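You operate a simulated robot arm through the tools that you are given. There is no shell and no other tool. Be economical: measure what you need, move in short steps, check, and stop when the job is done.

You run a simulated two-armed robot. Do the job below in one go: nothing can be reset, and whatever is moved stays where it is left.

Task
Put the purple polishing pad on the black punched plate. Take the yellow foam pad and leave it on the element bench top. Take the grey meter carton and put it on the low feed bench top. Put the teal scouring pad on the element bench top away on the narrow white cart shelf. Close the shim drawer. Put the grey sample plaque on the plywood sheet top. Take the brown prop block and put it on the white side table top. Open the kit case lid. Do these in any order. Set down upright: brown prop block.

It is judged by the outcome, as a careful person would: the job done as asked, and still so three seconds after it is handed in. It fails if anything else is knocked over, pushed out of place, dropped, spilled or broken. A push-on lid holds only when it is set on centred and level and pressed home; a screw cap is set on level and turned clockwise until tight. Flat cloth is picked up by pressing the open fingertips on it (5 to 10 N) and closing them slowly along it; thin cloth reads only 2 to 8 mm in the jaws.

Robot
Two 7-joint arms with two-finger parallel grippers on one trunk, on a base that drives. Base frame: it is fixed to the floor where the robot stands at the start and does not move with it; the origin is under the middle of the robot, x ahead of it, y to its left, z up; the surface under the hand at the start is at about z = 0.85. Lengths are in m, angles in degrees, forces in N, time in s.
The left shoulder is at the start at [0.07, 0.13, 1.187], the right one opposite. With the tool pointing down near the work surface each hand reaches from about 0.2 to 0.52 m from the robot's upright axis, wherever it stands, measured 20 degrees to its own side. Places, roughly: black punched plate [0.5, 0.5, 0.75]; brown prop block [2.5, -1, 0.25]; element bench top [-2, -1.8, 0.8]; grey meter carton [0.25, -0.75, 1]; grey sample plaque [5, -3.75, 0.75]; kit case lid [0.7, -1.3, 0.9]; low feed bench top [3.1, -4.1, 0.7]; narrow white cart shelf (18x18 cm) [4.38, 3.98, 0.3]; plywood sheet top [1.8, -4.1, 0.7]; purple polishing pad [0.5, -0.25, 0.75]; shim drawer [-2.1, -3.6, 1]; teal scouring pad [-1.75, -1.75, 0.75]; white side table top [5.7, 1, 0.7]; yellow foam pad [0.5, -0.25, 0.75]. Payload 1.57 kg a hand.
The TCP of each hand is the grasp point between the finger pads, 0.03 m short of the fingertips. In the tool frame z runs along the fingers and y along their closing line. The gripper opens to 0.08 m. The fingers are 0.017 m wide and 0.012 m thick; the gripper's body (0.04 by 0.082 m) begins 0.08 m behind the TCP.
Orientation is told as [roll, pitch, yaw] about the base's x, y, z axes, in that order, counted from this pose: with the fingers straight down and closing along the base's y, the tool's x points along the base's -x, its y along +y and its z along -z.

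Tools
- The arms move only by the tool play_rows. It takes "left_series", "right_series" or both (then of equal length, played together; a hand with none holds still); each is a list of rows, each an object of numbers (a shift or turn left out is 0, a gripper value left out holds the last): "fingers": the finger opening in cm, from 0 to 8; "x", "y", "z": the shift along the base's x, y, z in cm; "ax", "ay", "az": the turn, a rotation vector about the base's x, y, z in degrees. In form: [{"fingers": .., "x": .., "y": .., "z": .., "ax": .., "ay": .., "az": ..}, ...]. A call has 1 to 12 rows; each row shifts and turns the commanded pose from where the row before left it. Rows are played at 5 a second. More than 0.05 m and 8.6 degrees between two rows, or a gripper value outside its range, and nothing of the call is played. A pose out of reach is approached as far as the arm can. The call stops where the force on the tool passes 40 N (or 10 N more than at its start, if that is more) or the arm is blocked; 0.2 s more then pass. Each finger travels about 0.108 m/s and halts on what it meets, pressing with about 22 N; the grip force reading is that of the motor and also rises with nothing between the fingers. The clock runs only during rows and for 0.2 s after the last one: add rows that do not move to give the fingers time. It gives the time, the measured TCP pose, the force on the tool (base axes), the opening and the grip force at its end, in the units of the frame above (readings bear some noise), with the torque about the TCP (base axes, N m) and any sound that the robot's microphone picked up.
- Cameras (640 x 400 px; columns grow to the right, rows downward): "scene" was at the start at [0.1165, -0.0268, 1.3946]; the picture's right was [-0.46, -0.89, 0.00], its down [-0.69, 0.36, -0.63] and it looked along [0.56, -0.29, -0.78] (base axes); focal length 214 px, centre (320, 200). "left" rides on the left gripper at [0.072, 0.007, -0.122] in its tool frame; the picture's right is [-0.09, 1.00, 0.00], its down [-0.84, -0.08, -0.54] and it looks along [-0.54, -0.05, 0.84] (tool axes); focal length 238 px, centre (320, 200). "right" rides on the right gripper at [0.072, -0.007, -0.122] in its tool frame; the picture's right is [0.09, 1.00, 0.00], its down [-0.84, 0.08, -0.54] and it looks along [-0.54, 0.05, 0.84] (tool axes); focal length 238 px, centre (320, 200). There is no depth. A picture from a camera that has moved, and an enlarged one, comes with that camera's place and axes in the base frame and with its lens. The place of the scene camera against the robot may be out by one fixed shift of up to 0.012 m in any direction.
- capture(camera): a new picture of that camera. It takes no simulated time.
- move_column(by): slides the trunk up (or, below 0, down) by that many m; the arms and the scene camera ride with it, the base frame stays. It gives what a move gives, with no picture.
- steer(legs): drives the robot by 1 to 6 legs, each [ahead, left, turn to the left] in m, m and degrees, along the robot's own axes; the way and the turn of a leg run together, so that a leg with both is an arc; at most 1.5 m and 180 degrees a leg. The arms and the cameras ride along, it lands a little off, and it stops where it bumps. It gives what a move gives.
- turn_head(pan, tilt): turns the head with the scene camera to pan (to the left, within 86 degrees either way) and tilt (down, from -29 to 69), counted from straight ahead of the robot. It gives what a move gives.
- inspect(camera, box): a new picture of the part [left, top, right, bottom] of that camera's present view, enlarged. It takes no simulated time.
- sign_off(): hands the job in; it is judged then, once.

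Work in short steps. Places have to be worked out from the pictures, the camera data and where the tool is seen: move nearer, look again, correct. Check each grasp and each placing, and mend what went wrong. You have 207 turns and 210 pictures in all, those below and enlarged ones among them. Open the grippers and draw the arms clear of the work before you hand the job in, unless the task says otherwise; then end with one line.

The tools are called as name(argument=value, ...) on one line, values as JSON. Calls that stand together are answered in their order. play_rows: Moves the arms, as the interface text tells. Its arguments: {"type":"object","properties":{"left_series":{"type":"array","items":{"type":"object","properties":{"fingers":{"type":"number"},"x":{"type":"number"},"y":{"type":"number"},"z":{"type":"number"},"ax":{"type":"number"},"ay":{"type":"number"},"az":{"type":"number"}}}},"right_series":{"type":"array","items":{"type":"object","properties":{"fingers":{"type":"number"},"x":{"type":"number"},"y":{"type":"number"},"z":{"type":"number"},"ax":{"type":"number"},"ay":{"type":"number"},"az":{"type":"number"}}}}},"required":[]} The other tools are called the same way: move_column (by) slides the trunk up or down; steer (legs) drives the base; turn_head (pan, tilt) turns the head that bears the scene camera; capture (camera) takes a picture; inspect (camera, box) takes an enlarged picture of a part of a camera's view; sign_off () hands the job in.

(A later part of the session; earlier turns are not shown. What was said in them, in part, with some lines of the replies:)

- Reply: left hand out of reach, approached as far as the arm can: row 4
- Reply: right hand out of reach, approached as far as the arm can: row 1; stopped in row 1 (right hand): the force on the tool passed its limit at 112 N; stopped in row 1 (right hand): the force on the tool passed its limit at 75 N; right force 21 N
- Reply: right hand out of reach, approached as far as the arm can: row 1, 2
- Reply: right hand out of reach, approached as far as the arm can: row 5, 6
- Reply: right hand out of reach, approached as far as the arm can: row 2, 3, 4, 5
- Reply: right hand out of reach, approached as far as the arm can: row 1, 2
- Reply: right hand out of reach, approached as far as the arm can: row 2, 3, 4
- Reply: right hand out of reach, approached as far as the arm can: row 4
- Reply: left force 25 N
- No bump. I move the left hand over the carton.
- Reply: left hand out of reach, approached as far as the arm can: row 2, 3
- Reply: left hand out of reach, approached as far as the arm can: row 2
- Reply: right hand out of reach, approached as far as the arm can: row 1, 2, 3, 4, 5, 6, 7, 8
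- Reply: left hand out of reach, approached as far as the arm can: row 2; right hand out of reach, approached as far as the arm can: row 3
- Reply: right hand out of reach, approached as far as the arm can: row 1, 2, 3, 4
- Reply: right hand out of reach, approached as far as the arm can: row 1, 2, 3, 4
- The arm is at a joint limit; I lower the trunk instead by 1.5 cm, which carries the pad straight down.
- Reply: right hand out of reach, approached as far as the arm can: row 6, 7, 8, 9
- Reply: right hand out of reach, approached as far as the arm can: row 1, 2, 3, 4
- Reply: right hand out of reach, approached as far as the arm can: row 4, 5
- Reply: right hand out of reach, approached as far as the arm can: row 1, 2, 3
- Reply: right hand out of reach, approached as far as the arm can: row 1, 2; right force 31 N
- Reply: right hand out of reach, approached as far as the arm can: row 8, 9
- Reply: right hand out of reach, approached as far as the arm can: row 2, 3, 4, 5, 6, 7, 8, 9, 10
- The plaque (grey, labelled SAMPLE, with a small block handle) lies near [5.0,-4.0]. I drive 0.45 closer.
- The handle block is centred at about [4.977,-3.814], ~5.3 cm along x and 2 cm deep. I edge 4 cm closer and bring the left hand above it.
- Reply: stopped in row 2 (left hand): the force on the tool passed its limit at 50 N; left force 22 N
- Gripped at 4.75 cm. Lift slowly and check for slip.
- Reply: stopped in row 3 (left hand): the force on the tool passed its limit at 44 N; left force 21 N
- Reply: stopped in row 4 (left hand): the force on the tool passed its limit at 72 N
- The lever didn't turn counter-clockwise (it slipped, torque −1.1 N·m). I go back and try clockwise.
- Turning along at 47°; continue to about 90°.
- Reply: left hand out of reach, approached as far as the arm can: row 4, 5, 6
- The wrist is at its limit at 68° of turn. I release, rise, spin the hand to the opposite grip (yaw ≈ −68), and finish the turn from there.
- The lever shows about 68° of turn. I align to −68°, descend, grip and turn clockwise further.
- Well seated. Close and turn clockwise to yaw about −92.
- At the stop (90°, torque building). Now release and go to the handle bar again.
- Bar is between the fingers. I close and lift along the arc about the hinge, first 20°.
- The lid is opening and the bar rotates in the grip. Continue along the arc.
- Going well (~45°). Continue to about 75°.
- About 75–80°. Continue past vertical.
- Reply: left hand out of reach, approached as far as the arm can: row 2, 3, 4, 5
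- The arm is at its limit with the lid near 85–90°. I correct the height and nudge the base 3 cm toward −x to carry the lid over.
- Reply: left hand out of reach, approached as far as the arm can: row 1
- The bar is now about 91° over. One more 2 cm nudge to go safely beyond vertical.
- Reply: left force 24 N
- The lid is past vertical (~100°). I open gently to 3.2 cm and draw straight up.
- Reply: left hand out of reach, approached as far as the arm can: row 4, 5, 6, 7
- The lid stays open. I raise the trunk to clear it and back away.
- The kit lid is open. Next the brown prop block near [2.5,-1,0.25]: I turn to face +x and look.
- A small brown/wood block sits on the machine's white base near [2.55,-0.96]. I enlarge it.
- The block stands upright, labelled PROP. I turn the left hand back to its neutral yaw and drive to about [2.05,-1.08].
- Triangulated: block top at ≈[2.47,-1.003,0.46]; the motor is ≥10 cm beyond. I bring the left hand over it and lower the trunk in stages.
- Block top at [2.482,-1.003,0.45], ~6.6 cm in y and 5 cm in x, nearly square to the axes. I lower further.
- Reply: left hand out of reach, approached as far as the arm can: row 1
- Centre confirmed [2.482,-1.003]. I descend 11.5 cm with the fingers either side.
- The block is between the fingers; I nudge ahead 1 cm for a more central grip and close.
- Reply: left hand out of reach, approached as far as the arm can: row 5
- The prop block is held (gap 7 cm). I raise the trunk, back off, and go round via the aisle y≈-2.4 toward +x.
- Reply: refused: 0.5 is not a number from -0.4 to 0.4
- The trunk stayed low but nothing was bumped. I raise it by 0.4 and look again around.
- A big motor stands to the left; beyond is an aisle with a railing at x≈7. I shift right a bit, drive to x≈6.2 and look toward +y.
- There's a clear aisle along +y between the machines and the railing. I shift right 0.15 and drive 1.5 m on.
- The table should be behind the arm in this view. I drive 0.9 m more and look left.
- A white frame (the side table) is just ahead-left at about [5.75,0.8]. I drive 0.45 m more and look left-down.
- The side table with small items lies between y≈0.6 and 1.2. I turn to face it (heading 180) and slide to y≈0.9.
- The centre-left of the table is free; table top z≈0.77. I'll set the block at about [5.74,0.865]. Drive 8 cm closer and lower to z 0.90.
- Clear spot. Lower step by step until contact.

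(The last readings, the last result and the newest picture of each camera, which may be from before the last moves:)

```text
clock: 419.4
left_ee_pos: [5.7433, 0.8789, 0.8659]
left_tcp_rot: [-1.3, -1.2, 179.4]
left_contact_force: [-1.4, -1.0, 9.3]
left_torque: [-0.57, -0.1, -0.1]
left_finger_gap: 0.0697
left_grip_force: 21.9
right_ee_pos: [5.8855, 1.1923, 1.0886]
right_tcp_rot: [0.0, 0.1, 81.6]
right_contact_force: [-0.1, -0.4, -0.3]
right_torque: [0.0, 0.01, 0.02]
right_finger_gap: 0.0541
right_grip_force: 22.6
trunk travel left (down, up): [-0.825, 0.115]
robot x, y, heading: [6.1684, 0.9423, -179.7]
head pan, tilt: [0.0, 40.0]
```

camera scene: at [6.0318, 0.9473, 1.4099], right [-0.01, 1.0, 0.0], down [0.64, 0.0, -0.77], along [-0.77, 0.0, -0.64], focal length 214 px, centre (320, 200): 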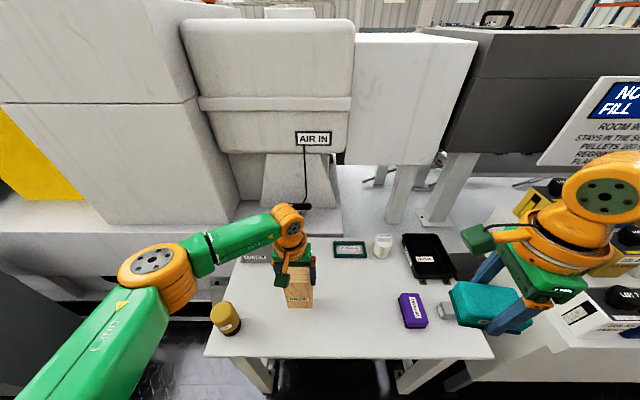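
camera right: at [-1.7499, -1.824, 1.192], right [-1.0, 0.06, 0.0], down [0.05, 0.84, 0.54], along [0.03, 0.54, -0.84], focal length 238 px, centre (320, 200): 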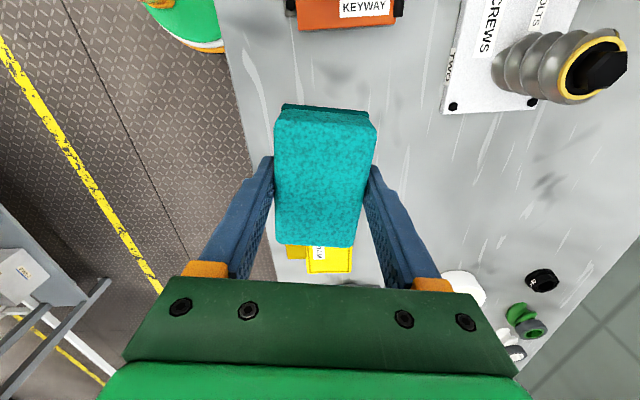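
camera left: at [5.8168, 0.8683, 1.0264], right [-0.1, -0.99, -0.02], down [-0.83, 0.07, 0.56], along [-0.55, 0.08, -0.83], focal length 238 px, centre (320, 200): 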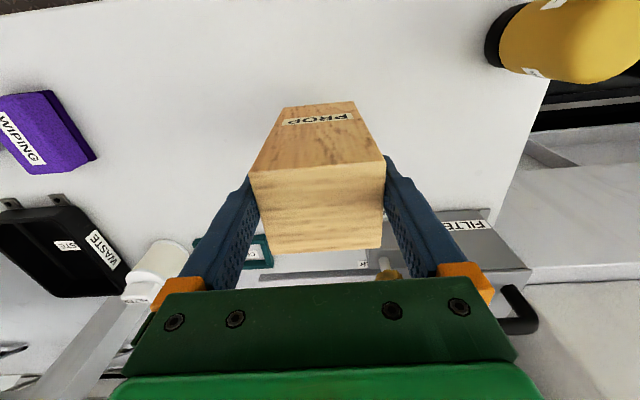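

Contact made. I release gently (to 8 cm) and rise.

play_rows(left_series=[{"fingers": 7.2}, {"fingers": 7.6}, {"fingers": 8}, {}, {"z": 2}, {"z": 4}, {"z": 4}, {"z": 4}, {"z": 4}])

capture(camera="left")

inspect(camera="scene", box=[190, 200, 410, 370])

```text
clock: 421.4
left_ee_pos: [5.7432, 0.8752, 1.0487]
left_tcp_rot: [-1.3, -1.1, 179.5]
left_contact_force: [0.3, 0.4, 0.7]
left_torque: [0.0, 0.0, 0.01]
left_finger_gap: 0.0799
left_grip_force: 0.2
right_ee_pos: [5.884, 1.1925, 1.0884]
right_tcp_rot: [-0.1, 0.1, 81.6]
right_contact_force: [-0.4, 0.1, -1.0]
right_torque: [-0.03, 0.01, -0.03]
right_finger_gap: 0.0541
right_grip_force: 21.7
trunk travel left (down, up): [-0.825, 0.115]
robot x, y, heading: [6.1699, 0.9413, -179.7]
head pan, tilt: [0.0, 40.0]
```

```text
51 pictures are left
camera left: at [5.8175, 0.8644, 1.1695], right [-0.1, -0.99, -0.02], down [-0.83, 0.07, 0.56], along [-0.55, 0.08, -0.83], focal length 238 px, centre (320, 200)
```

left: 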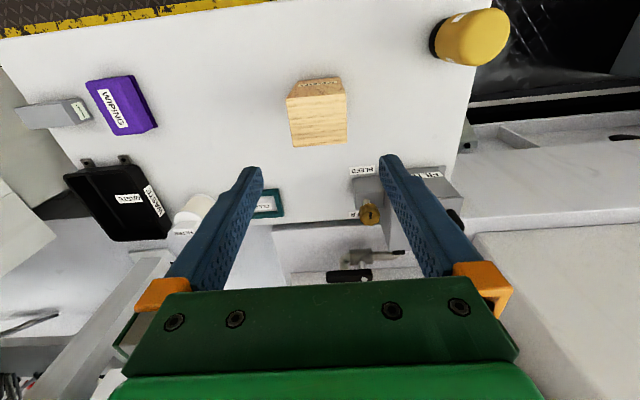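

```text
2.35 times, centred on (300, 285) of scene
camera zoom: at [6.034, 0.9479, 1.4101], right [-0.01, 1.0, 0.0], down [0.64, 0.0, -0.77], along [-0.77, 0.0, -0.64], focal length 505 px, centre (367, 0)
```

zoom: 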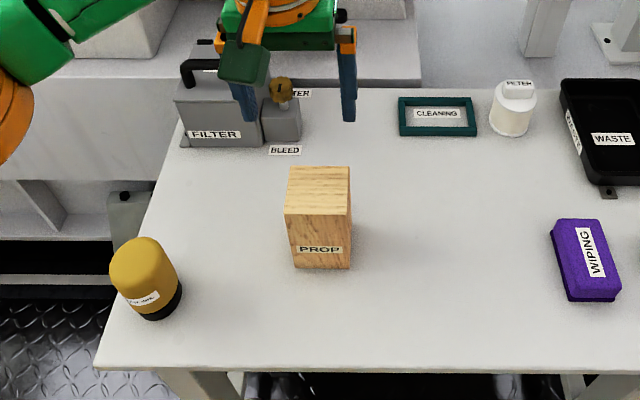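

The prop block stands upright. Last: the teal pad to the narrow white cart shelf near [4.38,3.98,0.3]. I back off, face +y and drive up the aisle.

steer(legs=[[-0.12, 0, 0], [0, 0, -90], [1.2, 0, 0]])

turn_head(pan=25, tilt=20)

capture(camera="scene")

```text
clock: 432.1
left_ee_pos: [6.2414, 2.5575, 1.0489]
left_tcp_rot: [-1.2, -1.0, 88.5]
left_contact_force: [0.1, 0.6, 0.4]
left_torque: [-0.03, 0.02, -0.03]
left_finger_gap: 0.0801
left_grip_force: 0.0
right_ee_pos: [6.5561, 2.4124, 1.0883]
right_tcp_rot: [-0.1, 0.2, -9.3]
right_contact_force: [0.5, -0.2, -0.7]
right_torque: [0.02, 0.0, -0.02]
right_finger_gap: 0.0541
right_grip_force: 22.3
trunk travel left (down, up): [-0.825, 0.115]
robot x, y, heading: [6.3003, 2.1332, 89.4]
head pan, tilt: [0.0, 40.0]
```

```text
clock: 433.0
left_ee_pos: [6.2409, 2.5606, 1.0479]
left_tcp_rot: [-1.3, -0.9, 88.5]
left_contact_force: [0.5, 0.3, -0.1]
left_torque: [0.0, 0.0, 0.01]
left_finger_gap: 0.08
left_grip_force: 0.0
right_ee_pos: [6.5552, 2.4124, 1.0885]
right_tcp_rot: [-0.1, 0.1, -9.3]
right_contact_force: [-0.2, -1.1, -1.3]
right_torque: [0.01, 0.0, 0.02]
right_finger_gap: 0.0544
right_grip_force: 21.8
trunk travel left (down, up): [-0.825, 0.115]
robot x, y, heading: [6.2999, 2.1339, 89.6]
head pan, tilt: [25.0, 20.0]
```

```text
49 pictures are left
camera scene: at [6.2601, 2.2741, 1.4414], right [0.91, 0.41, 0.0], down [0.14, -0.31, -0.94], along [-0.39, 0.86, -0.34], focal length 214 px, centre (320, 200)
```

scene: 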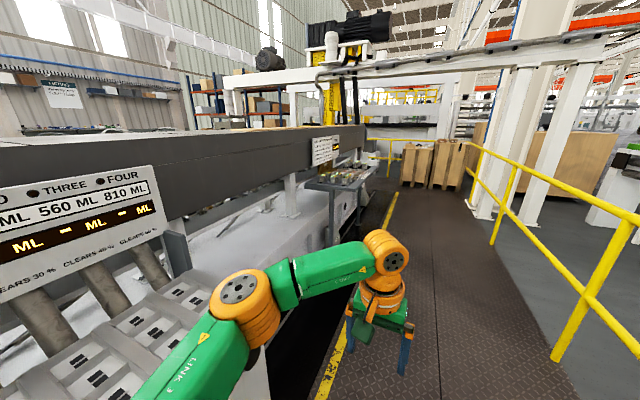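

The cart lies beyond this machine line; I drive 1.5 m further along the aisle and look left.

steer(legs=[[1.5, 0, 0]])

turn_head(pan=60, tilt=20)

capture(camera="scene")

```text
clock: 440.3
left_ee_pos: [6.2545, 4.0177, 1.0488]
left_tcp_rot: [-1.3, -1.0, 88.5]
left_contact_force: [0.5, -0.2, 0.4]
left_torque: [0.0, -0.02, 0.01]
left_finger_gap: 0.0801
left_grip_force: 0.1
right_ee_pos: [6.5706, 3.8744, 1.0891]
right_tcp_rot: [0.0, 0.0, -9.3]
right_contact_force: [0.4, -0.9, -0.5]
right_torque: [-0.01, 0.04, -0.01]
right_finger_gap: 0.054
right_grip_force: 22.8
trunk travel left (down, up): [-0.825, 0.115]
robot x, y, heading: [6.316, 3.5915, 89.5]
head pan, tilt: [25.0, 20.0]
```

```text
clock: 441.3
left_ee_pos: [6.2545, 4.0195, 1.0479]
left_tcp_rot: [-1.3, -1.0, 88.6]
left_contact_force: [-0.5, 0.6, -0.1]
left_torque: [-0.04, -0.02, 0.05]
left_finger_gap: 0.0797
left_grip_force: 0.0
right_ee_pos: [6.5695, 3.8728, 1.0877]
right_tcp_rot: [-0.1, 0.1, -9.2]
right_contact_force: [0.5, -0.1, -0.6]
right_torque: [0.01, 0.02, 0.02]
right_finger_gap: 0.0541
right_grip_force: 22.0
trunk travel left (down, up): [-0.825, 0.115]
robot x, y, heading: [6.3149, 3.5898, 89.1]
head pan, tilt: [60.0, 20.0]
```

```text
48 pictures are left
camera scene: at [6.2326, 3.6972, 1.4415], right [0.51, 0.86, 0.0], down [0.29, -0.17, -0.94], along [-0.81, 0.48, -0.34], focal length 214 px, centre (320, 200)
```

scene: 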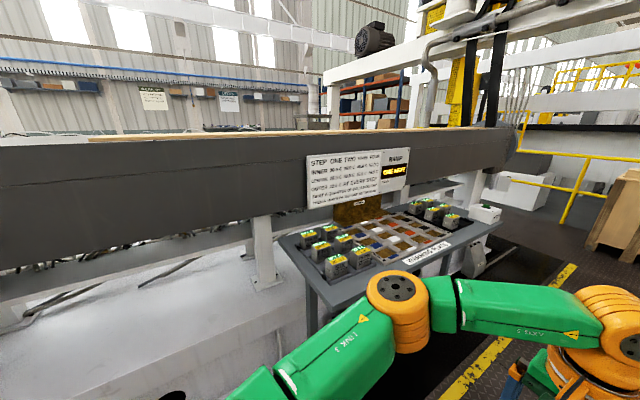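

The cart is on the far side of this line. The machine ends at y≈5.8 with open floor beyond, so I go around the end.

steer(legs=[[1.5, 0, 0], [1.4, 0, 0]])

turn_head(pan=75, tilt=20)

capture(camera="scene")

```text
clock: 455.4
left_ee_pos: [6.2811, 6.9342, 1.0477]
left_tcp_rot: [-1.4, -0.9, 89.4]
left_contact_force: [0.3, -0.9, 0.5]
left_torque: [0.0, -0.01, 0.03]
left_finger_gap: 0.08
left_grip_force: 0.0
right_ee_pos: [6.5979, 6.7924, 1.0894]
right_tcp_rot: [-0.1, 0.2, -8.3]
right_contact_force: [0.2, 0.1, -1.4]
right_torque: [0.02, -0.01, 0.01]
right_finger_gap: 0.0542
right_grip_force: 22.3
trunk travel left (down, up): [-0.825, 0.115]
robot x, y, heading: [6.3463, 6.5079, 90.3]
head pan, tilt: [60.0, 20.0]
```

```text
clock: 456.1
left_ee_pos: [6.2804, 6.9349, 1.0483]
left_tcp_rot: [-1.2, -1.0, 89.4]
left_contact_force: [0.4, 0.3, 0.4]
left_torque: [0.0, 0.02, 0.03]
left_finger_gap: 0.08
left_grip_force: 0.0
right_ee_pos: [6.5975, 6.7934, 1.0891]
right_tcp_rot: [-0.1, 0.2, -8.4]
right_contact_force: [-0.9, -0.4, 0.7]
right_torque: [-0.01, -0.01, 0.0]
right_finger_gap: 0.0543
right_grip_force: 22.4
trunk travel left (down, up): [-0.825, 0.115]
robot x, y, heading: [6.3423, 6.5082, 90.4]
head pan, tilt: [75.0, 20.0]
```

```text
47 pictures are left
camera scene: at [6.2541, 6.5897, 1.4415], right [0.25, 0.97, 0.0], down [0.33, -0.09, -0.94], along [-0.91, 0.24, -0.34], focal length 214 px, centre (320, 200)
```

scene: 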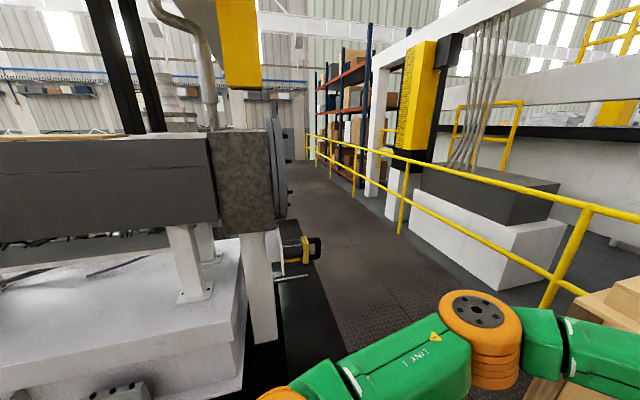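

There's a 1.5 m wide passage (y≈6.85–8.4) past the machine end. I go to y≈7.55, turn to face −x and proceed.

steer(legs=[[1.05, 0, 0], [0, 0, 90], [1.4, 0, 0]])

turn_head(pan=60, tilt=20)

capture(camera="scene")

```text
clock: 460.6
left_ee_pos: [6.2633, 7.7776, 1.0484]
left_tcp_rot: [-1.3, -1.0, 90.9]
left_contact_force: [-0.2, -0.9, 0.2]
left_torque: [-0.04, 0.0, 0.0]
left_finger_gap: 0.0799
left_grip_force: 0.1
right_ee_pos: [6.5847, 7.6446, 1.0882]
right_tcp_rot: [0.0, 0.1, -6.9]
right_contact_force: [-0.3, -0.5, -0.9]
right_torque: [0.03, -0.01, -0.02]
right_finger_gap: 0.0542
right_grip_force: 22.0
trunk travel left (down, up): [-0.825, 0.115]
robot x, y, heading: [6.3429, 7.3524, 91.9]
head pan, tilt: [75.0, 20.0]
stopped in leg 1: the robot was blocked; the commanded pose is now the measured one
```

```text
clock: 461.4
left_ee_pos: [6.2634, 7.7772, 1.0484]
left_tcp_rot: [-1.3, -1.0, 90.8]
left_contact_force: [0.8, -0.1, -0.4]
left_torque: [0.01, 0.01, 0.01]
left_finger_gap: 0.0799
left_grip_force: 0.0
right_ee_pos: [6.5847, 7.6438, 1.0894]
right_tcp_rot: [-0.1, 0.1, -7.0]
right_contact_force: [-0.3, -0.3, -0.4]
right_torque: [0.02, -0.01, 0.0]
right_finger_gap: 0.0542
right_grip_force: 22.0
trunk travel left (down, up): [-0.825, 0.115]
robot x, y, heading: [6.341, 7.3537, 91.9]
head pan, tilt: [60.0, 20.0]
```

```text
46 pictures are left
camera scene: at [6.2554, 7.4535, 1.4416], right [0.47, 0.88, 0.0], down [0.3, -0.16, -0.94], along [-0.83, 0.44, -0.34], focal length 214 px, centre (320, 200)
```

scene: 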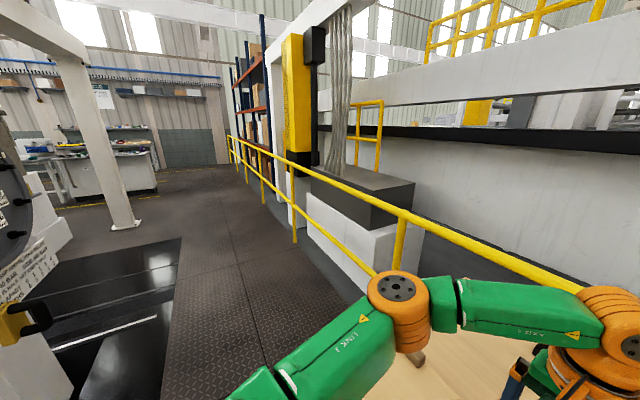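

The base met a low crate ahead and stopped. I back off 0.12, turn left to face −x, go 0.6, then shift right before passing the machine end.

steer(legs=[[-0.12, 0, 0], [0, 0, 88], [0.45, 0, 0], [0.25, -0.25, 0]])

turn_head(pan=40, tilt=20)

capture(camera="scene")

```text
clock: 470.6
left_ee_pos: [5.2148, 7.4145, 1.0489]
left_tcp_rot: [-1.4, -1.1, 179.2]
left_contact_force: [0.1, 0.2, 0.0]
left_torque: [0.01, -0.02, -0.05]
left_finger_gap: 0.0798
left_grip_force: 0.2
right_ee_pos: [5.3592, 7.7323, 1.0897]
right_tcp_rot: [-0.1, 0.0, 81.6]
right_contact_force: [-0.2, -0.6, -0.2]
right_torque: [0.0, 0.01, 0.02]
right_finger_gap: 0.0538
right_grip_force: 21.8
trunk travel left (down, up): [-0.825, 0.115]
robot x, y, heading: [5.642, 7.4809, -179.9]
head pan, tilt: [60.0, 20.0]
```

```text
clock: 471.4
left_ee_pos: [5.213, 7.4171, 1.0476]
left_tcp_rot: [-1.3, -1.1, 179.2]
left_contact_force: [0.3, 0.0, -0.7]
left_torque: [-0.02, 0.02, 0.0]
left_finger_gap: 0.0798
left_grip_force: 0.0
right_ee_pos: [5.3553, 7.7341, 1.0882]
right_tcp_rot: [-0.1, 0.3, 81.5]
right_contact_force: [1.0, 0.7, -1.1]
right_torque: [0.01, -0.04, 0.0]
right_finger_gap: 0.054
right_grip_force: 21.9
trunk travel left (down, up): [-0.825, 0.115]
robot x, y, heading: [5.6392, 7.4794, -179.5]
head pan, tilt: [40.0, 20.0]
```

```text
45 pictures are left
camera scene: at [5.5179, 7.4288, 1.4414], right [-0.65, 0.76, 0.0], down [0.26, 0.22, -0.94], along [-0.72, -0.61, -0.34], focal length 214 px, centre (320, 200)
```

scene: 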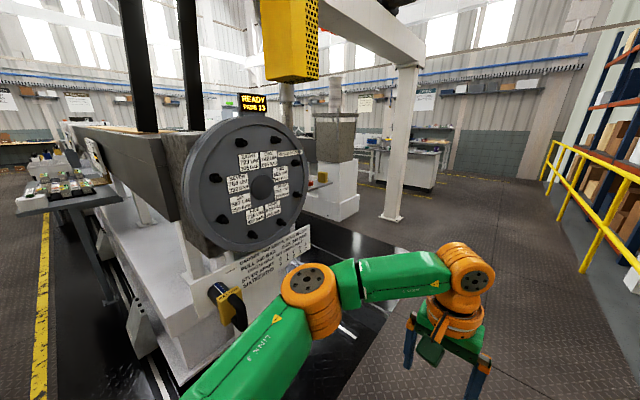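

I shift 0.18 right for clearance from the die, then pass it going −x.

steer(legs=[[0, -0.18, 0], [1.4, 0, 0]])

turn_head(pan=80, tilt=20)

capture(camera="scene")

```text
clock: 479.5
left_ee_pos: [3.8152, 7.568, 1.0487]
left_tcp_rot: [-1.3, -1.0, -179.7]
left_contact_force: [-0.2, 0.4, 0.7]
left_torque: [0.01, 0.01, 0.01]
left_finger_gap: 0.0798
left_grip_force: 0.0
right_ee_pos: [3.9511, 7.8875, 1.0891]
right_tcp_rot: [-0.1, 0.2, 82.5]
right_contact_force: [-0.2, 0.8, -0.2]
right_torque: [0.0, 0.0, 0.0]
right_finger_gap: 0.0544
right_grip_force: 21.5
trunk travel left (down, up): [-0.825, 0.115]
robot x, y, heading: [4.2415, 7.64, -178.7]
head pan, tilt: [40.0, 20.0]
```

```text
clock: 480.6
left_ee_pos: [3.8141, 7.5684, 1.0482]
left_tcp_rot: [-1.2, -1.0, -179.7]
left_contact_force: [0.4, 0.5, 1.2]
left_torque: [0.0, 0.04, 0.01]
left_finger_gap: 0.0799
left_grip_force: 0.0
right_ee_pos: [3.9495, 7.8887, 1.0882]
right_tcp_rot: [-0.1, 0.3, 82.6]
right_contact_force: [-0.3, 0.0, -0.3]
right_torque: [-0.01, 0.01, -0.03]
right_finger_gap: 0.0542
right_grip_force: 22.3
trunk travel left (down, up): [-0.825, 0.115]
robot x, y, heading: [4.2391, 7.6421, -178.5]
head pan, tilt: [80.0, 20.0]
```

```text
44 pictures are left
camera scene: at [4.1749, 7.5561, 1.4415], right [-0.99, 0.15, 0.0], down [0.05, 0.34, -0.94], along [-0.14, -0.93, -0.34], focal length 214 px, centre (320, 200)
```

scene: 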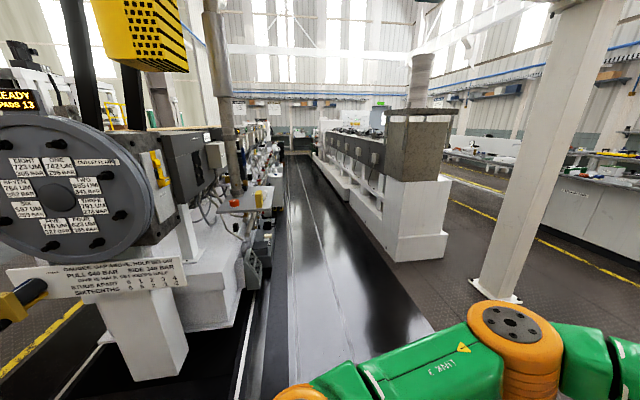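

The aisle between the two lines is visible; the cart should be around pixel (277,195). I enlarge it.

inspect(camera="scene", box=[210, 130, 350, 250])

```text
3.33 times, centred on (280, 190) of scene
camera zoom: at [4.1749, 7.5561, 1.4415], right [-0.99, 0.15, 0.0], down [0.05, 0.34, -0.94], along [-0.14, -0.93, -0.34], focal length 715 px, centre (453, 233)
```

zoom: 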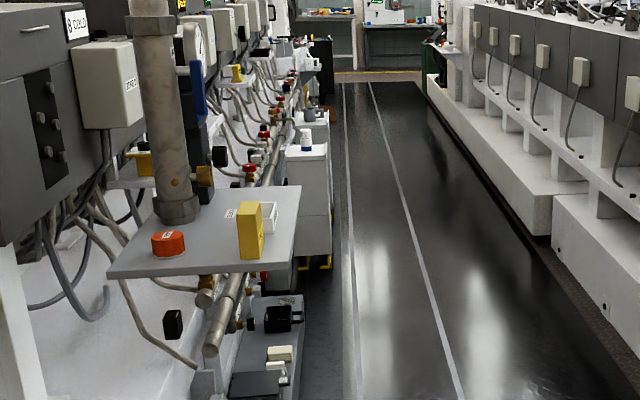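

The aisle is x≈3.05–4.30, and a white cart stands at about [4.3–4.48, 4.0] on its +x side. I enter the aisle at x≈3.68 heading −y.

steer(legs=[[0.56, 0, 0], [0, 0, 88.7], [1.5, 0, 0], [1.1, 0, 0]])

turn_head(pan=35, tilt=35)

capture(camera="scene")

```text
clock: 499.7
left_ee_pos: [3.9372, 4.629, 1.0492]
left_tcp_rot: [-1.3, -1.0, -85.6]
left_contact_force: [-0.1, 0.0, 0.0]
left_torque: [0.0, 0.0, 0.03]
left_finger_gap: 0.0799
left_grip_force: 0.0
right_ee_pos: [3.6081, 4.7422, 1.0898]
right_tcp_rot: [0.0, 0.2, 176.6]
right_contact_force: [-0.6, 0.0, 0.4]
right_torque: [0.0, 0.0, 0.02]
right_finger_gap: 0.0541
right_grip_force: 21.5
trunk travel left (down, up): [-0.825, 0.115]
robot x, y, heading: [3.8373, 5.0482, -84.6]
head pan, tilt: [80.0, 20.0]
```

```text
clock: 500.8
left_ee_pos: [3.9373, 4.6283, 1.0469]
left_tcp_rot: [-1.3, -1.0, -85.6]
left_contact_force: [-0.3, -0.1, 0.3]
left_torque: [0.0, -0.03, 0.04]
left_finger_gap: 0.0801
left_grip_force: 0.0
right_ee_pos: [3.6075, 4.742, 1.0882]
right_tcp_rot: [-0.1, 0.2, 176.6]
right_contact_force: [0.6, -0.1, -1.0]
right_torque: [-0.01, -0.02, 0.01]
right_finger_gap: 0.0542
right_grip_force: 21.9
trunk travel left (down, up): [-0.825, 0.115]
robot x, y, heading: [3.8334, 5.0475, -84.5]
head pan, tilt: [35.0, 35.0]
```

```text
42 pictures are left
camera scene: at [3.8947, 4.9398, 1.4176], right [-0.76, -0.65, 0.0], down [-0.37, 0.44, -0.82], along [0.53, -0.62, -0.57], focal length 214 px, centre (320, 200)
```

scene: 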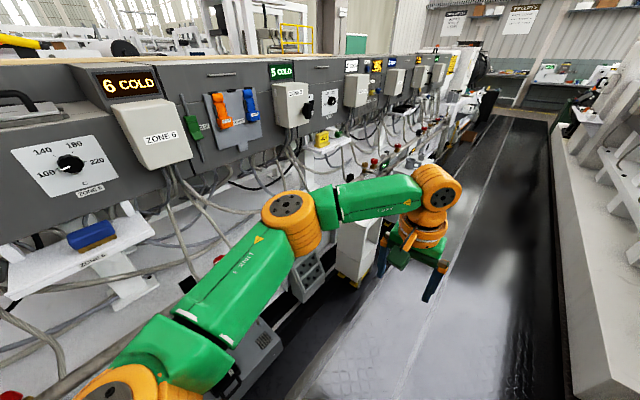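

I drive to about [3.6,4.12] and turn to face the cart (heading 0).

steer(legs=[[0.9, -0.32, 0], [0, 0, 84.5]])

turn_head(pan=0, tilt=40)

capture(camera="scene")

```text
clock: 509.5
left_ee_pos: [4.0324, 4.163, 1.0464]
left_tcp_rot: [-1.3, -1.0, -0.8]
left_contact_force: [-0.7, -0.9, -0.2]
left_torque: [0.0, 0.02, 0.0]
left_finger_gap: 0.08
left_grip_force: 0.1
right_ee_pos: [3.8896, 3.8458, 1.0877]
right_tcp_rot: [-0.1, 0.2, -98.5]
right_contact_force: [-0.3, 0.8, -0.7]
right_torque: [-0.02, -0.02, 0.04]
right_finger_gap: 0.0539
right_grip_force: 21.7
trunk travel left (down, up): [-0.825, 0.115]
robot x, y, heading: [3.6043, 4.1001, 0.1]
head pan, tilt: [35.0, 35.0]
```

```text
clock: 510.5
left_ee_pos: [4.0326, 4.1634, 1.0472]
left_tcp_rot: [-1.4, -0.9, -0.7]
left_contact_force: [-0.6, 0.2, -0.4]
left_torque: [0.01, -0.01, 0.02]
left_finger_gap: 0.08
left_grip_force: 0.1
right_ee_pos: [3.889, 3.8461, 1.0889]
right_tcp_rot: [-0.2, 0.2, -98.6]
right_contact_force: [-0.5, -0.6, -0.8]
right_torque: [0.0, 0.02, 0.01]
right_finger_gap: 0.0541
right_grip_force: 22.1
trunk travel left (down, up): [-0.825, 0.115]
robot x, y, heading: [3.6046, 4.1014, 0.2]
head pan, tilt: [0.0, 40.0]
```

```text
41 pictures are left
camera scene: at [3.7388, 4.1078, 1.4101], right [0.0, -1.0, 0.0], down [-0.64, 0.0, -0.77], along [0.77, 0.0, -0.64], focal length 214 px, centre (320, 200)
```

scene: 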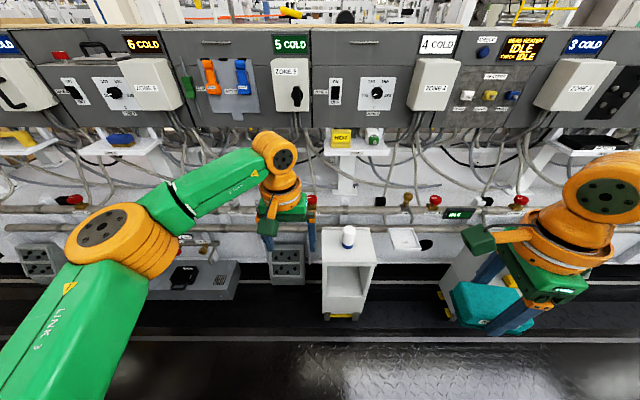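

inspect(camera="scene", box=[290, 210, 420, 330])

```text
3.33 times, centred on (355, 270) of scene
camera zoom: at [3.7388, 4.1078, 1.4101], right [0.0, -1.0, 0.0], down [-0.64, 0.0, -0.77], along [0.77, 0.0, -0.64], focal length 715 px, centre (203, -33)
```

zoom: 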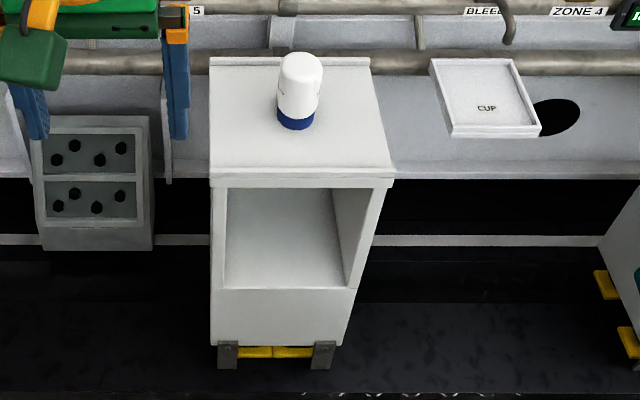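

The cart is a box with an open niche facing the aisle: opening y≈3.88–4.07, z≈0.27–0.55, front at x≈4.30, with a bottle on top. I'll insert the pad with the hand pitched ~45° forward. First turn the right hand to neutral yaw and draw the left hand in.

play_rows(right_series=[{"az": 8.2}, {"az": 8.2}, {"az": 8.2}, {"az": 8.2}, {"az": 8.2}, {"az": 8.2}, {"az": 8.2}, {"az": 8.2}, {"az": 8.2}, {"az": 8.2}, {"az": 8.2}, {"az": 8.2}], left_series=[{"x": -1.25, "z": 0.5}, {"x": -1.25, "z": 0.5}, {"x": -1.25}, {"x": -1.25}, {"x": -1.25}, {"x": -1.25}, {"x": -1.25}, {"x": -1.25}, {"x": -1.25}, {"x": -1.25}, {"x": -1.25}, {"x": -1.25}])

play_rows(right_series=[{"ay": -7.5}, {"ay": -7.5}, {"ay": -7.5}, {"ay": -7.5}, {"ay": -7.5}, {"ay": -7.5}, {}])

capture(camera="right")

```text
clock: 513.1
left_ee_pos: [3.8805, 4.1623, 1.0572]
left_tcp_rot: [-1.3, -1.0, -0.8]
left_contact_force: [-0.5, -0.4, -0.3]
left_torque: [0.02, -0.02, 0.05]
left_finger_gap: 0.08
left_grip_force: 0.1
right_ee_pos: [3.8892, 3.844, 1.0895]
right_tcp_rot: [0.0, 0.0, 0.1]
right_contact_force: [-0.3, 0.2, -1.5]
right_torque: [-0.01, 0.04, 0.0]
right_finger_gap: 0.0541
right_grip_force: 22.3
trunk travel left (down, up): [-0.825, 0.115]
robot x, y, heading: [3.6041, 4.103, 0.0]
head pan, tilt: [0.0, 40.0]
```

```text
clock: 514.7
left_ee_pos: [3.881, 4.1638, 1.0574]
left_tcp_rot: [-1.4, -1.1, -0.8]
left_contact_force: [-0.4, 0.6, 0.6]
left_torque: [0.04, 0.04, 0.0]
left_finger_gap: 0.0802
left_grip_force: 0.1
right_ee_pos: [3.9326, 3.8102, 1.1227]
right_tcp_rot: [0.1, -44.8, -0.3]
right_contact_force: [-0.4, -0.3, -0.9]
right_torque: [0.01, 0.01, -0.01]
right_finger_gap: 0.054
right_grip_force: 22.5
right hand out of reach, approached as far as the arm can: row 4, 5, 6
trunk travel left (down, up): [-0.825, 0.115]
robot x, y, heading: [3.6023, 4.1012, 0.3]
head pan, tilt: [0.0, 40.0]
```

```text
39 pictures are left
camera right: at [3.7953, 3.8043, 1.1582], right [-0.06, 1.0, -0.06], down [0.21, 0.07, 0.97], along [0.98, 0.05, -0.22], focal length 238 px, centre (320, 200)
```

right: 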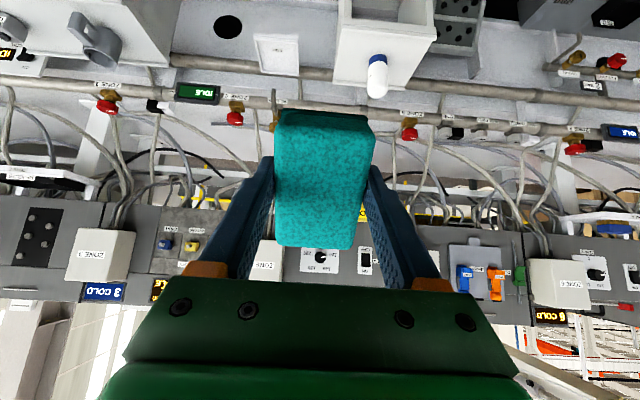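

Pitched 45°. Now I lower the trunk by 0.68 in two moves and bring the hand to the niche's y.

move_column(by=-0.4)

move_column(by=-0.3)

play_rows(right_series=[{"y": 3.5}, {"y": 3.5}, {"y": 3.5}, {"y": 3.5}, {"y": 2.8}])

capture(camera="right")

capture(camera="scene")

```text
clock: 518.5
left_ee_pos: [3.8799, 4.1626, 0.6564]
left_tcp_rot: [-1.4, -1.0, -0.8]
left_contact_force: [0.3, 0.6, 0.0]
left_torque: [0.01, 0.0, 0.03]
left_finger_gap: 0.08
left_grip_force: 0.1
right_ee_pos: [3.9328, 3.8113, 0.7213]
right_tcp_rot: [0.2, -44.8, -0.2]
right_contact_force: [-0.7, 0.2, -0.2]
right_torque: [0.02, 0.05, -0.02]
right_finger_gap: 0.0542
right_grip_force: 22.0
trunk travel left (down, up): [-0.425, 0.515]
robot x, y, heading: [3.6031, 4.0995, 0.2]
head pan, tilt: [0.0, 40.0]
```

```text
clock: 521.5
left_ee_pos: [3.8814, 4.1618, 0.3574]
left_tcp_rot: [-1.4, -0.9, -0.9]
left_contact_force: [-0.4, -0.6, -0.2]
left_torque: [0.02, 0.01, -0.03]
left_finger_gap: 0.08
left_grip_force: 0.1
right_ee_pos: [3.9321, 3.8117, 0.4203]
right_tcp_rot: [0.2, -44.8, -0.3]
right_contact_force: [-0.2, -0.4, 0.0]
right_torque: [-0.01, 0.01, 0.0]
right_finger_gap: 0.0543
right_grip_force: 21.3
trunk travel left (down, up): [-0.125, 0.815]
robot x, y, heading: [3.6022, 4.0987, -0.2]
head pan, tilt: [0.0, 40.0]
```

```text
clock: 522.8
left_ee_pos: [3.8808, 4.163, 0.356]
left_tcp_rot: [-1.3, -1.1, -0.7]
left_contact_force: [-0.1, 0.7, 0.1]
left_torque: [-0.02, 0.0, -0.01]
left_finger_gap: 0.08
left_grip_force: 0.0
right_ee_pos: [3.9619, 3.968, 0.4451]
right_tcp_rot: [0.3, -44.7, -0.3]
right_contact_force: [-0.2, -0.5, -1.0]
right_torque: [-0.01, -0.02, 0.01]
right_finger_gap: 0.054
right_grip_force: 21.7
right hand out of reach, approached as far as the arm can: row 1, 2, 3
trunk travel left (down, up): [-0.125, 0.815]
robot x, y, heading: [3.6043, 4.1009, -0.1]
head pan, tilt: [0.0, 40.0]
```

```text
38 pictures are left
camera right: at [3.8234, 3.9614, 0.4824], right [-0.06, 1.0, -0.06], down [0.21, 0.07, 0.97], along [0.97, 0.05, -0.22], focal length 238 px, centre (320, 200)
```

right: 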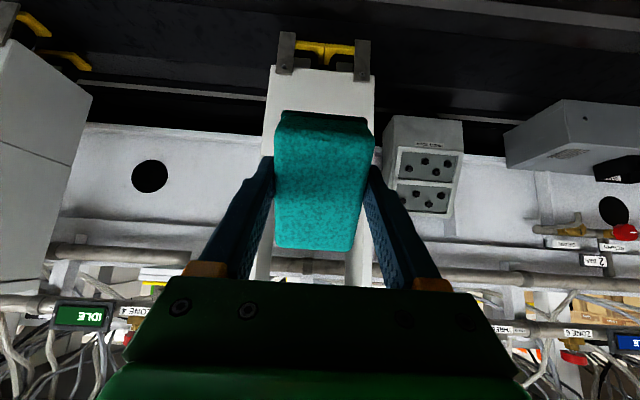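

```text
37 pictures are left
camera scene: at [3.7387, 4.1078, 0.71], right [0.0, -1.0, 0.0], down [-0.64, 0.0, -0.77], along [0.77, 0.0, -0.64], focal length 214 px, centre (320, 200)
```

scene: 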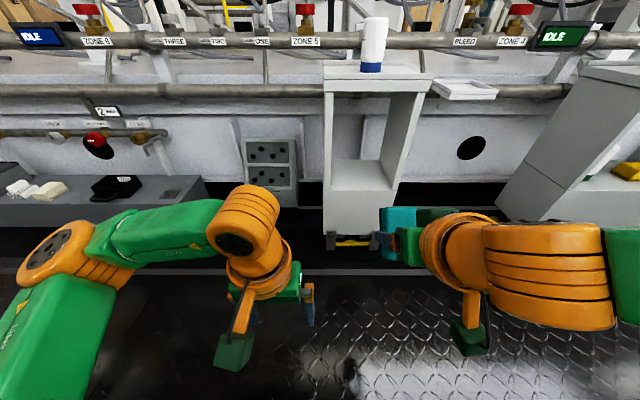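

I can see into the niche: shelf floor z≈0.30, inner y 3.89–4.07, front x≈4.285. I pull the left hand up and out of the way, set the right hand at z≈0.42, y 3.98, then drive forward in two steps.

play_rows(left_series=[{"z": 3, "y": 2}, {"z": 3, "y": 2}, {"z": 3, "y": 2, "x": -1}, {"z": 3, "y": 2, "x": -1}, {"z": 3, "y": 2, "x": -1}], right_series=[{"y": 0.6, "z": -0.5}, {"y": 0.6, "z": -0.5}, {"z": -0.8}, {"z": -0.5}, {}])

steer(legs=[[0.25, 0, 0]])

capture(camera="right")

capture(camera="scene")

```text
clock: 524.0
left_ee_pos: [3.8523, 4.2631, 0.5082]
left_tcp_rot: [-1.4, -0.9, -0.9]
left_contact_force: [-0.5, -0.5, -0.2]
left_torque: [0.0, 0.02, 0.0]
left_finger_gap: 0.0803
left_grip_force: 0.1
right_ee_pos: [3.9637, 3.9798, 0.4223]
right_tcp_rot: [0.2, -44.8, -0.2]
right_contact_force: [0.1, 0.6, 0.7]
right_torque: [0.02, 0.0, -0.02]
right_finger_gap: 0.0541
right_grip_force: 22.4
trunk travel left (down, up): [-0.125, 0.815]
robot x, y, heading: [3.6054, 4.1002, -0.3]
head pan, tilt: [0.0, 40.0]
```

```text
clock: 525.7
left_ee_pos: [4.0959, 4.2644, 0.5066]
left_tcp_rot: [-1.3, -1.0, -0.6]
left_contact_force: [-0.7, -0.3, -0.5]
left_torque: [0.0, -0.03, 0.04]
left_finger_gap: 0.08
left_grip_force: 0.1
right_ee_pos: [4.2057, 3.9807, 0.4211]
right_tcp_rot: [0.2, -44.8, -0.2]
right_contact_force: [-0.9, 0.1, -0.3]
right_torque: [0.0, 0.05, 0.0]
right_finger_gap: 0.054
right_grip_force: 21.6
trunk travel left (down, up): [-0.125, 0.815]
robot x, y, heading: [3.8479, 4.1027, 0.3]
head pan, tilt: [0.0, 40.0]
```

```text
36 pictures are left
camera right: at [4.069, 3.9749, 0.4575], right [-0.06, 1.0, -0.06], down [0.21, 0.08, 0.97], along [0.98, 0.05, -0.22], focal length 238 px, centre (320, 200)
```

right: 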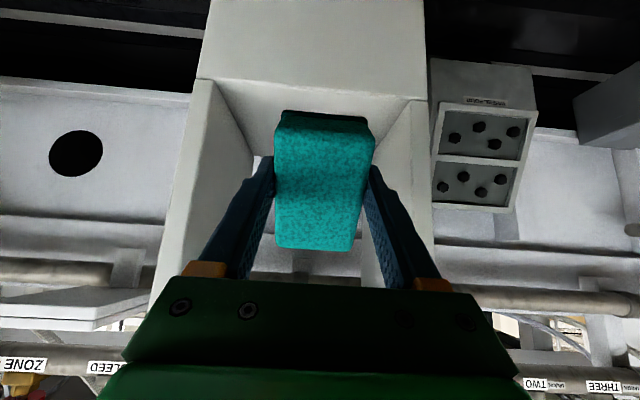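

```text
35 pictures are left
camera scene: at [3.9818, 4.1089, 0.71], right [0.0, -1.0, 0.0], down [-0.64, 0.0, -0.77], along [0.77, 0.0, -0.64], focal length 214 px, centre (320, 200)
```

scene: 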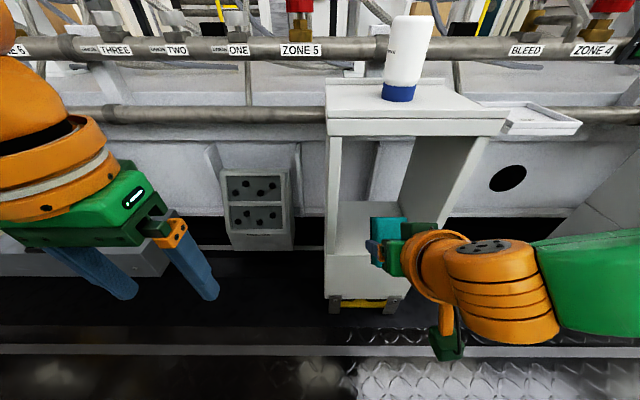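

Well aligned with the niche. I draw the left hand back a little more and advance 0.125.

play_rows(left_series=[{"x": -2, "z": 2}, {"x": -2, "z": 2}])

steer(legs=[[0.125, 0, 0]])

capture(camera="right")

capture(camera="scene")

```text
clock: 526.3
left_ee_pos: [4.0557, 4.2623, 0.5467]
left_tcp_rot: [-1.2, -1.1, -0.7]
left_contact_force: [-0.5, 0.7, -0.5]
left_torque: [-0.03, 0.03, 0.02]
left_finger_gap: 0.0801
left_grip_force: 0.2
right_ee_pos: [4.2069, 3.9812, 0.4203]
right_tcp_rot: [0.1, -44.8, -0.2]
right_contact_force: [-0.3, -0.2, -0.9]
right_torque: [0.02, 0.01, -0.01]
right_finger_gap: 0.0539
right_grip_force: 22.2
trunk travel left (down, up): [-0.125, 0.815]
robot x, y, heading: [3.8458, 4.1009, 0.5]
head pan, tilt: [0.0, 40.0]
```

```text
clock: 527.6
left_ee_pos: [4.1767, 4.2635, 0.5467]
left_tcp_rot: [-1.4, -1.1, -0.8]
left_contact_force: [-0.5, 0.2, 0.0]
left_torque: [0.02, -0.03, 0.01]
left_finger_gap: 0.08
left_grip_force: 0.1
right_ee_pos: [4.3275, 3.9824, 0.4214]
right_tcp_rot: [0.3, -44.8, -0.3]
right_contact_force: [0.4, -0.5, -1.2]
right_torque: [0.01, 0.03, 0.01]
right_finger_gap: 0.054
right_grip_force: 21.8
trunk travel left (down, up): [-0.125, 0.815]
robot x, y, heading: [3.9713, 4.1003, 0.0]
head pan, tilt: [0.0, 40.0]
```

```text
34 pictures are left
camera right: at [4.1902, 3.9751, 0.4575], right [-0.06, 1.0, -0.06], down [0.21, 0.08, 0.97], along [0.98, 0.05, -0.22], focal length 238 px, centre (320, 200)
```

right: 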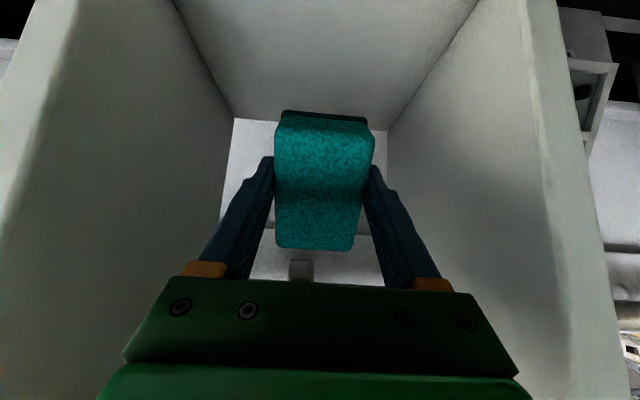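

```text
33 pictures are left
camera scene: at [4.1032, 4.1092, 0.71], right [0.0, -1.0, 0.0], down [-0.64, 0.0, -0.77], along [0.77, 0.0, -0.64], focal length 214 px, centre (320, 200)
```

scene: 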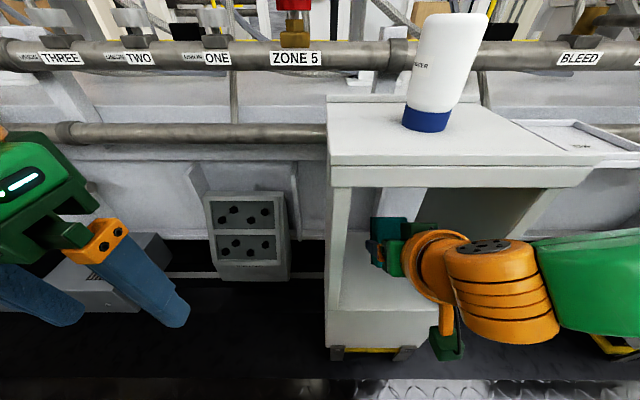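

The pad is inside over the shelf (shelf runs x 4.285–4.47). I lower at 45° to z≈0.362, then pitch 15° toward vertical.

play_rows(right_series=[{"z": -2}, {"z": -2}, {"z": -1.8}, {"ay": 5}, {"ay": 5}, {"ay": 5}, {}])

capture(camera="right")

capture(camera="scene")

```text
clock: 529.2
left_ee_pos: [4.1783, 4.2626, 0.5474]
left_tcp_rot: [-1.3, -1.0, -0.7]
left_contact_force: [0.2, -0.4, -0.3]
left_torque: [0.03, -0.02, 0.0]
left_finger_gap: 0.0799
left_grip_force: 0.0
right_ee_pos: [4.3437, 3.9901, 0.3681]
right_tcp_rot: [0.1, -29.7, -0.1]
right_contact_force: [-0.1, 0.0, -0.5]
right_torque: [0.02, 0.02, 0.01]
right_finger_gap: 0.0543
right_grip_force: 21.8
right hand out of reach, approached as far as the arm can: row 1, 2, 3
trunk travel left (down, up): [-0.125, 0.815]
robot x, y, heading: [3.9702, 4.1024, 0.1]
head pan, tilt: [0.0, 40.0]
```

```text
32 pictures are left
camera right: at [4.2196, 3.9828, 0.4386], right [-0.08, 1.0, -0.04], down [0.46, 0.08, 0.89], along [0.89, 0.05, -0.46], focal length 238 px, centre (320, 200)
```

right: 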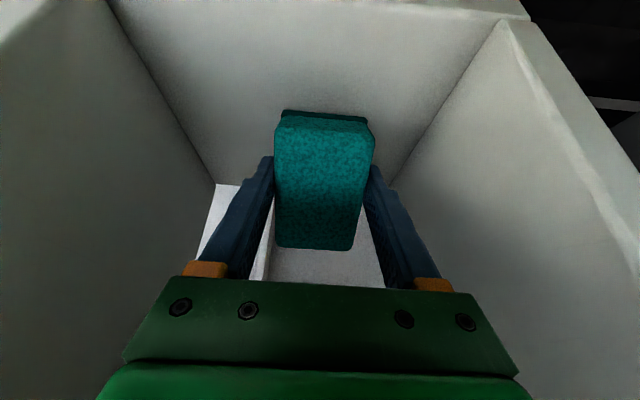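

```text
31 pictures are left
camera scene: at [4.1032, 4.1092, 0.71], right [0.0, -1.0, 0.0], down [-0.64, 0.0, -0.77], along [0.77, 0.0, -0.64], focal length 214 px, centre (320, 200)
```

scene: 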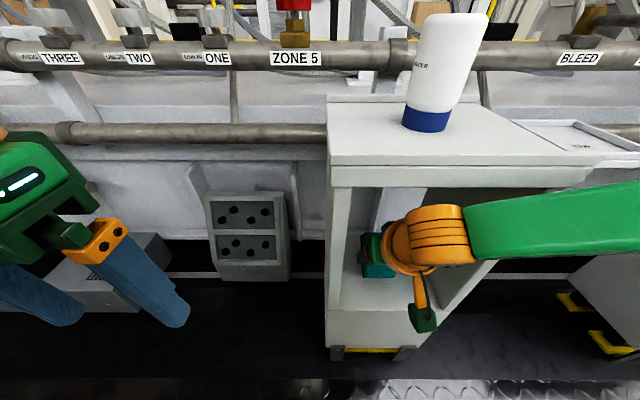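

Good fit. I lower the last ~2.5 cm with the trunk in small steps, feeling for contact.

move_column(by=-0.02)

move_column(by=-0.006)

```text
clock: 529.9
left_ee_pos: [4.1763, 4.2639, 0.529]
left_tcp_rot: [-1.4, -1.1, -0.8]
left_contact_force: [-0.1, 0.4, 0.0]
left_torque: [0.03, 0.0, -0.01]
left_finger_gap: 0.0799
left_grip_force: 0.1
right_ee_pos: [4.3439, 3.9903, 0.3498]
right_tcp_rot: [0.1, -30.5, -0.2]
right_contact_force: [5.8, -3.3, 27.6]
right_torque: [-0.14, 0.06, 0.04]
right_finger_gap: 0.0542
right_grip_force: 21.9
trunk travel left (down, up): [-0.105, 0.835]
robot x, y, heading: [3.9664, 4.1044, 0.4]
head pan, tilt: [0.0, 40.0]
```

```text
clock: 530.2
left_ee_pos: [4.1761, 4.2633, 0.5271]
left_tcp_rot: [-1.3, -1.1, -0.9]
left_contact_force: [0.7, -0.5, -0.1]
left_torque: [-0.01, -0.03, -0.01]
left_finger_gap: 0.0803
left_grip_force: 0.0
right_ee_pos: [4.3445, 3.9894, 0.3511]
right_tcp_rot: [0.1, -30.6, -0.2]
right_contact_force: [-10.4, -0.1, 19.9]
right_torque: [-0.08, 0.75, 0.02]
right_finger_gap: 0.0537
right_grip_force: 22.2
trunk travel left (down, up): [-0.104, 0.836]
robot x, y, heading: [3.9701, 4.0979, 0.2]
head pan, tilt: [0.0, 40.0]
stopped: the force on the tool passed its limit at 46 N (the readings are from after the stop); the commanded pose is now the measured one
```

The pad's lower edge is on the shelf. I ease 3 mm and open slowly so it settles flat.

play_rows(right_series=[{"z": 0.3}, {"fingers": 5.6}, {"fingers": 5.8}, {"fingers": 6}, {"fingers": 6.3}, {"fingers": 7}, {"fingers": 7.6}, {}])

capture(camera="right")

```text
clock: 532.0
left_ee_pos: [4.1784, 4.2624, 0.5254]
left_tcp_rot: [-1.3, -1.0, -0.9]
left_contact_force: [0.4, -0.1, 0.6]
left_torque: [0.03, 0.0, -0.01]
left_finger_gap: 0.0798
left_grip_force: 0.0
right_ee_pos: [4.3441, 3.9883, 0.3512]
right_tcp_rot: [0.1, -30.2, -0.2]
right_contact_force: [-0.8, 0.2, -0.5]
right_torque: [-0.01, 0.02, 0.03]
right_finger_gap: 0.0759
right_grip_force: 0.0
trunk travel left (down, up): [-0.104, 0.836]
robot x, y, heading: [3.9677, 4.102, 0.3]
head pan, tilt: [0.0, 40.0]
```

```text
30 pictures are left
camera right: at [4.2198, 3.982, 0.4211], right [-0.08, 1.0, -0.04], down [0.45, 0.07, 0.89], along [0.89, 0.05, -0.45], focal length 238 px, centre (320, 200)
```

right: 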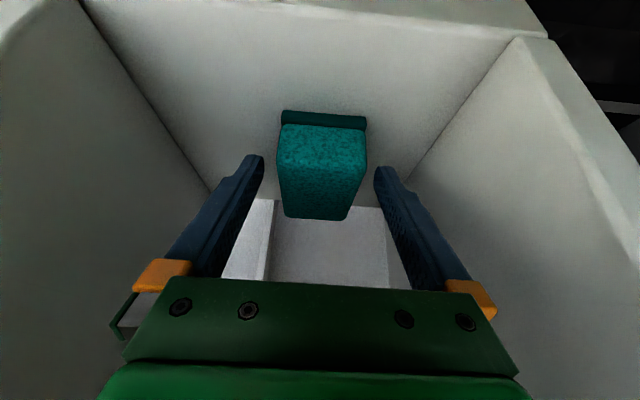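

The pad has settled flat on the shelf. I back straight out with the base.

steer(legs=[[-0.2, 0, 0]])

capture(camera="right")

capture(camera="scene")

```text
clock: 533.6
left_ee_pos: [3.9838, 4.2628, 0.5251]
left_tcp_rot: [-1.4, -1.0, -0.7]
left_contact_force: [-0.2, 0.6, 0.0]
left_torque: [0.03, -0.02, -0.03]
left_finger_gap: 0.08
left_grip_force: 0.1
right_ee_pos: [4.1518, 3.9881, 0.3508]
right_tcp_rot: [0.1, -30.2, -0.1]
right_contact_force: [-0.2, -0.4, 0.3]
right_torque: [0.0, 0.01, -0.02]
right_finger_gap: 0.0761
right_grip_force: 0.1
trunk travel left (down, up): [-0.104, 0.836]
robot x, y, heading: [3.7758, 4.103, 0.3]
head pan, tilt: [0.0, 40.0]
```

```text
29 pictures are left
camera right: at [4.0262, 3.9814, 0.4211], right [-0.08, 1.0, -0.04], down [0.45, 0.07, 0.89], along [0.89, 0.05, -0.45], focal length 238 px, centre (320, 200)
```

right: 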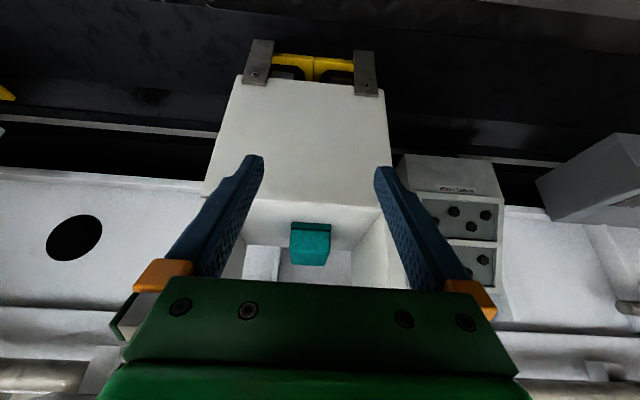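

```text
28 pictures are left
camera scene: at [3.9095, 4.1085, 0.689], right [0.0, -1.0, 0.0], down [-0.64, 0.0, -0.77], along [0.77, 0.0, -0.64], focal length 214 px, centre (320, 200)
```

scene: 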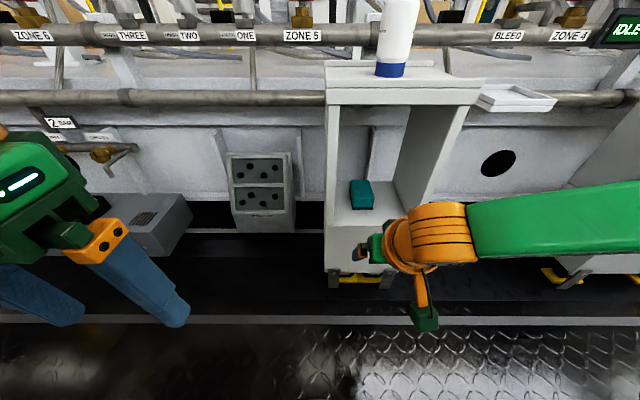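

The teal pad lies flat on the cart shelf, the bottle on top undisturbed. All eight jobs are done; I back a bit further clear, then hand in.

steer(legs=[[-0.15, 0, 0]])

inspect(camera="scene", box=[290, 60, 450, 260])

```text
clock: 534.9
left_ee_pos: [3.8353, 4.2618, 0.5261]
left_tcp_rot: [-1.3, -1.0, -0.6]
left_contact_force: [-0.6, 0.3, 0.0]
left_torque: [0.0, 0.0, -0.01]
left_finger_gap: 0.0801
left_grip_force: 0.1
right_ee_pos: [4.002, 3.9895, 0.3515]
right_tcp_rot: [0.0, -30.2, -0.1]
right_contact_force: [0.3, 0.5, -0.1]
right_torque: [-0.01, 0.0, 0.0]
right_finger_gap: 0.076
right_grip_force: 0.1
trunk travel left (down, up): [-0.104, 0.836]
robot x, y, heading: [3.6293, 4.1016, 0.2]
head pan, tilt: [0.0, 40.0]
```

```text
2.00 times, centred on (370, 160) of scene
camera zoom: at [3.7611, 4.108, 0.689], right [0.01, -1.0, 0.0], down [-0.64, 0.0, -0.77], along [0.77, 0.0, -0.64], focal length 429 px, centre (220, 280)
```

zoom: 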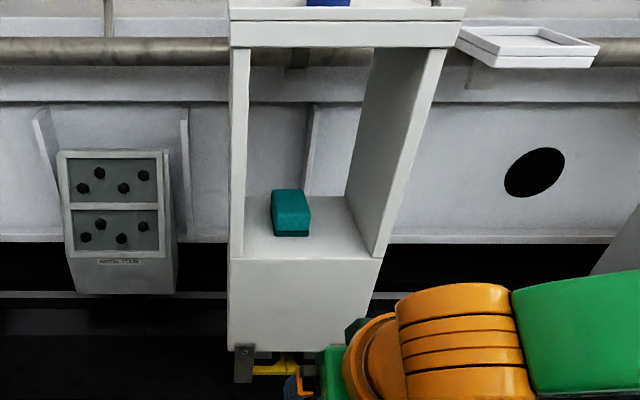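

The teal pad rests flat on the shelf, and both grippers are open and clear, so I hand the job in.

sign_off()

```text
The job is handed in.
```

I finished all eight tasks and handed the job in: the pads, carton, plaque and prop block are in place, the shim drawer is closed and the kit case lid is open. Along the way, closing the drawer shifted the green READY tag on top of it by just under a centimetre, the right fingers pressed hard on the LEAD REEL box early on (no visible movement), and the base bumped a low crate near the end of the second machine line; I didn't check whether the crate moved.
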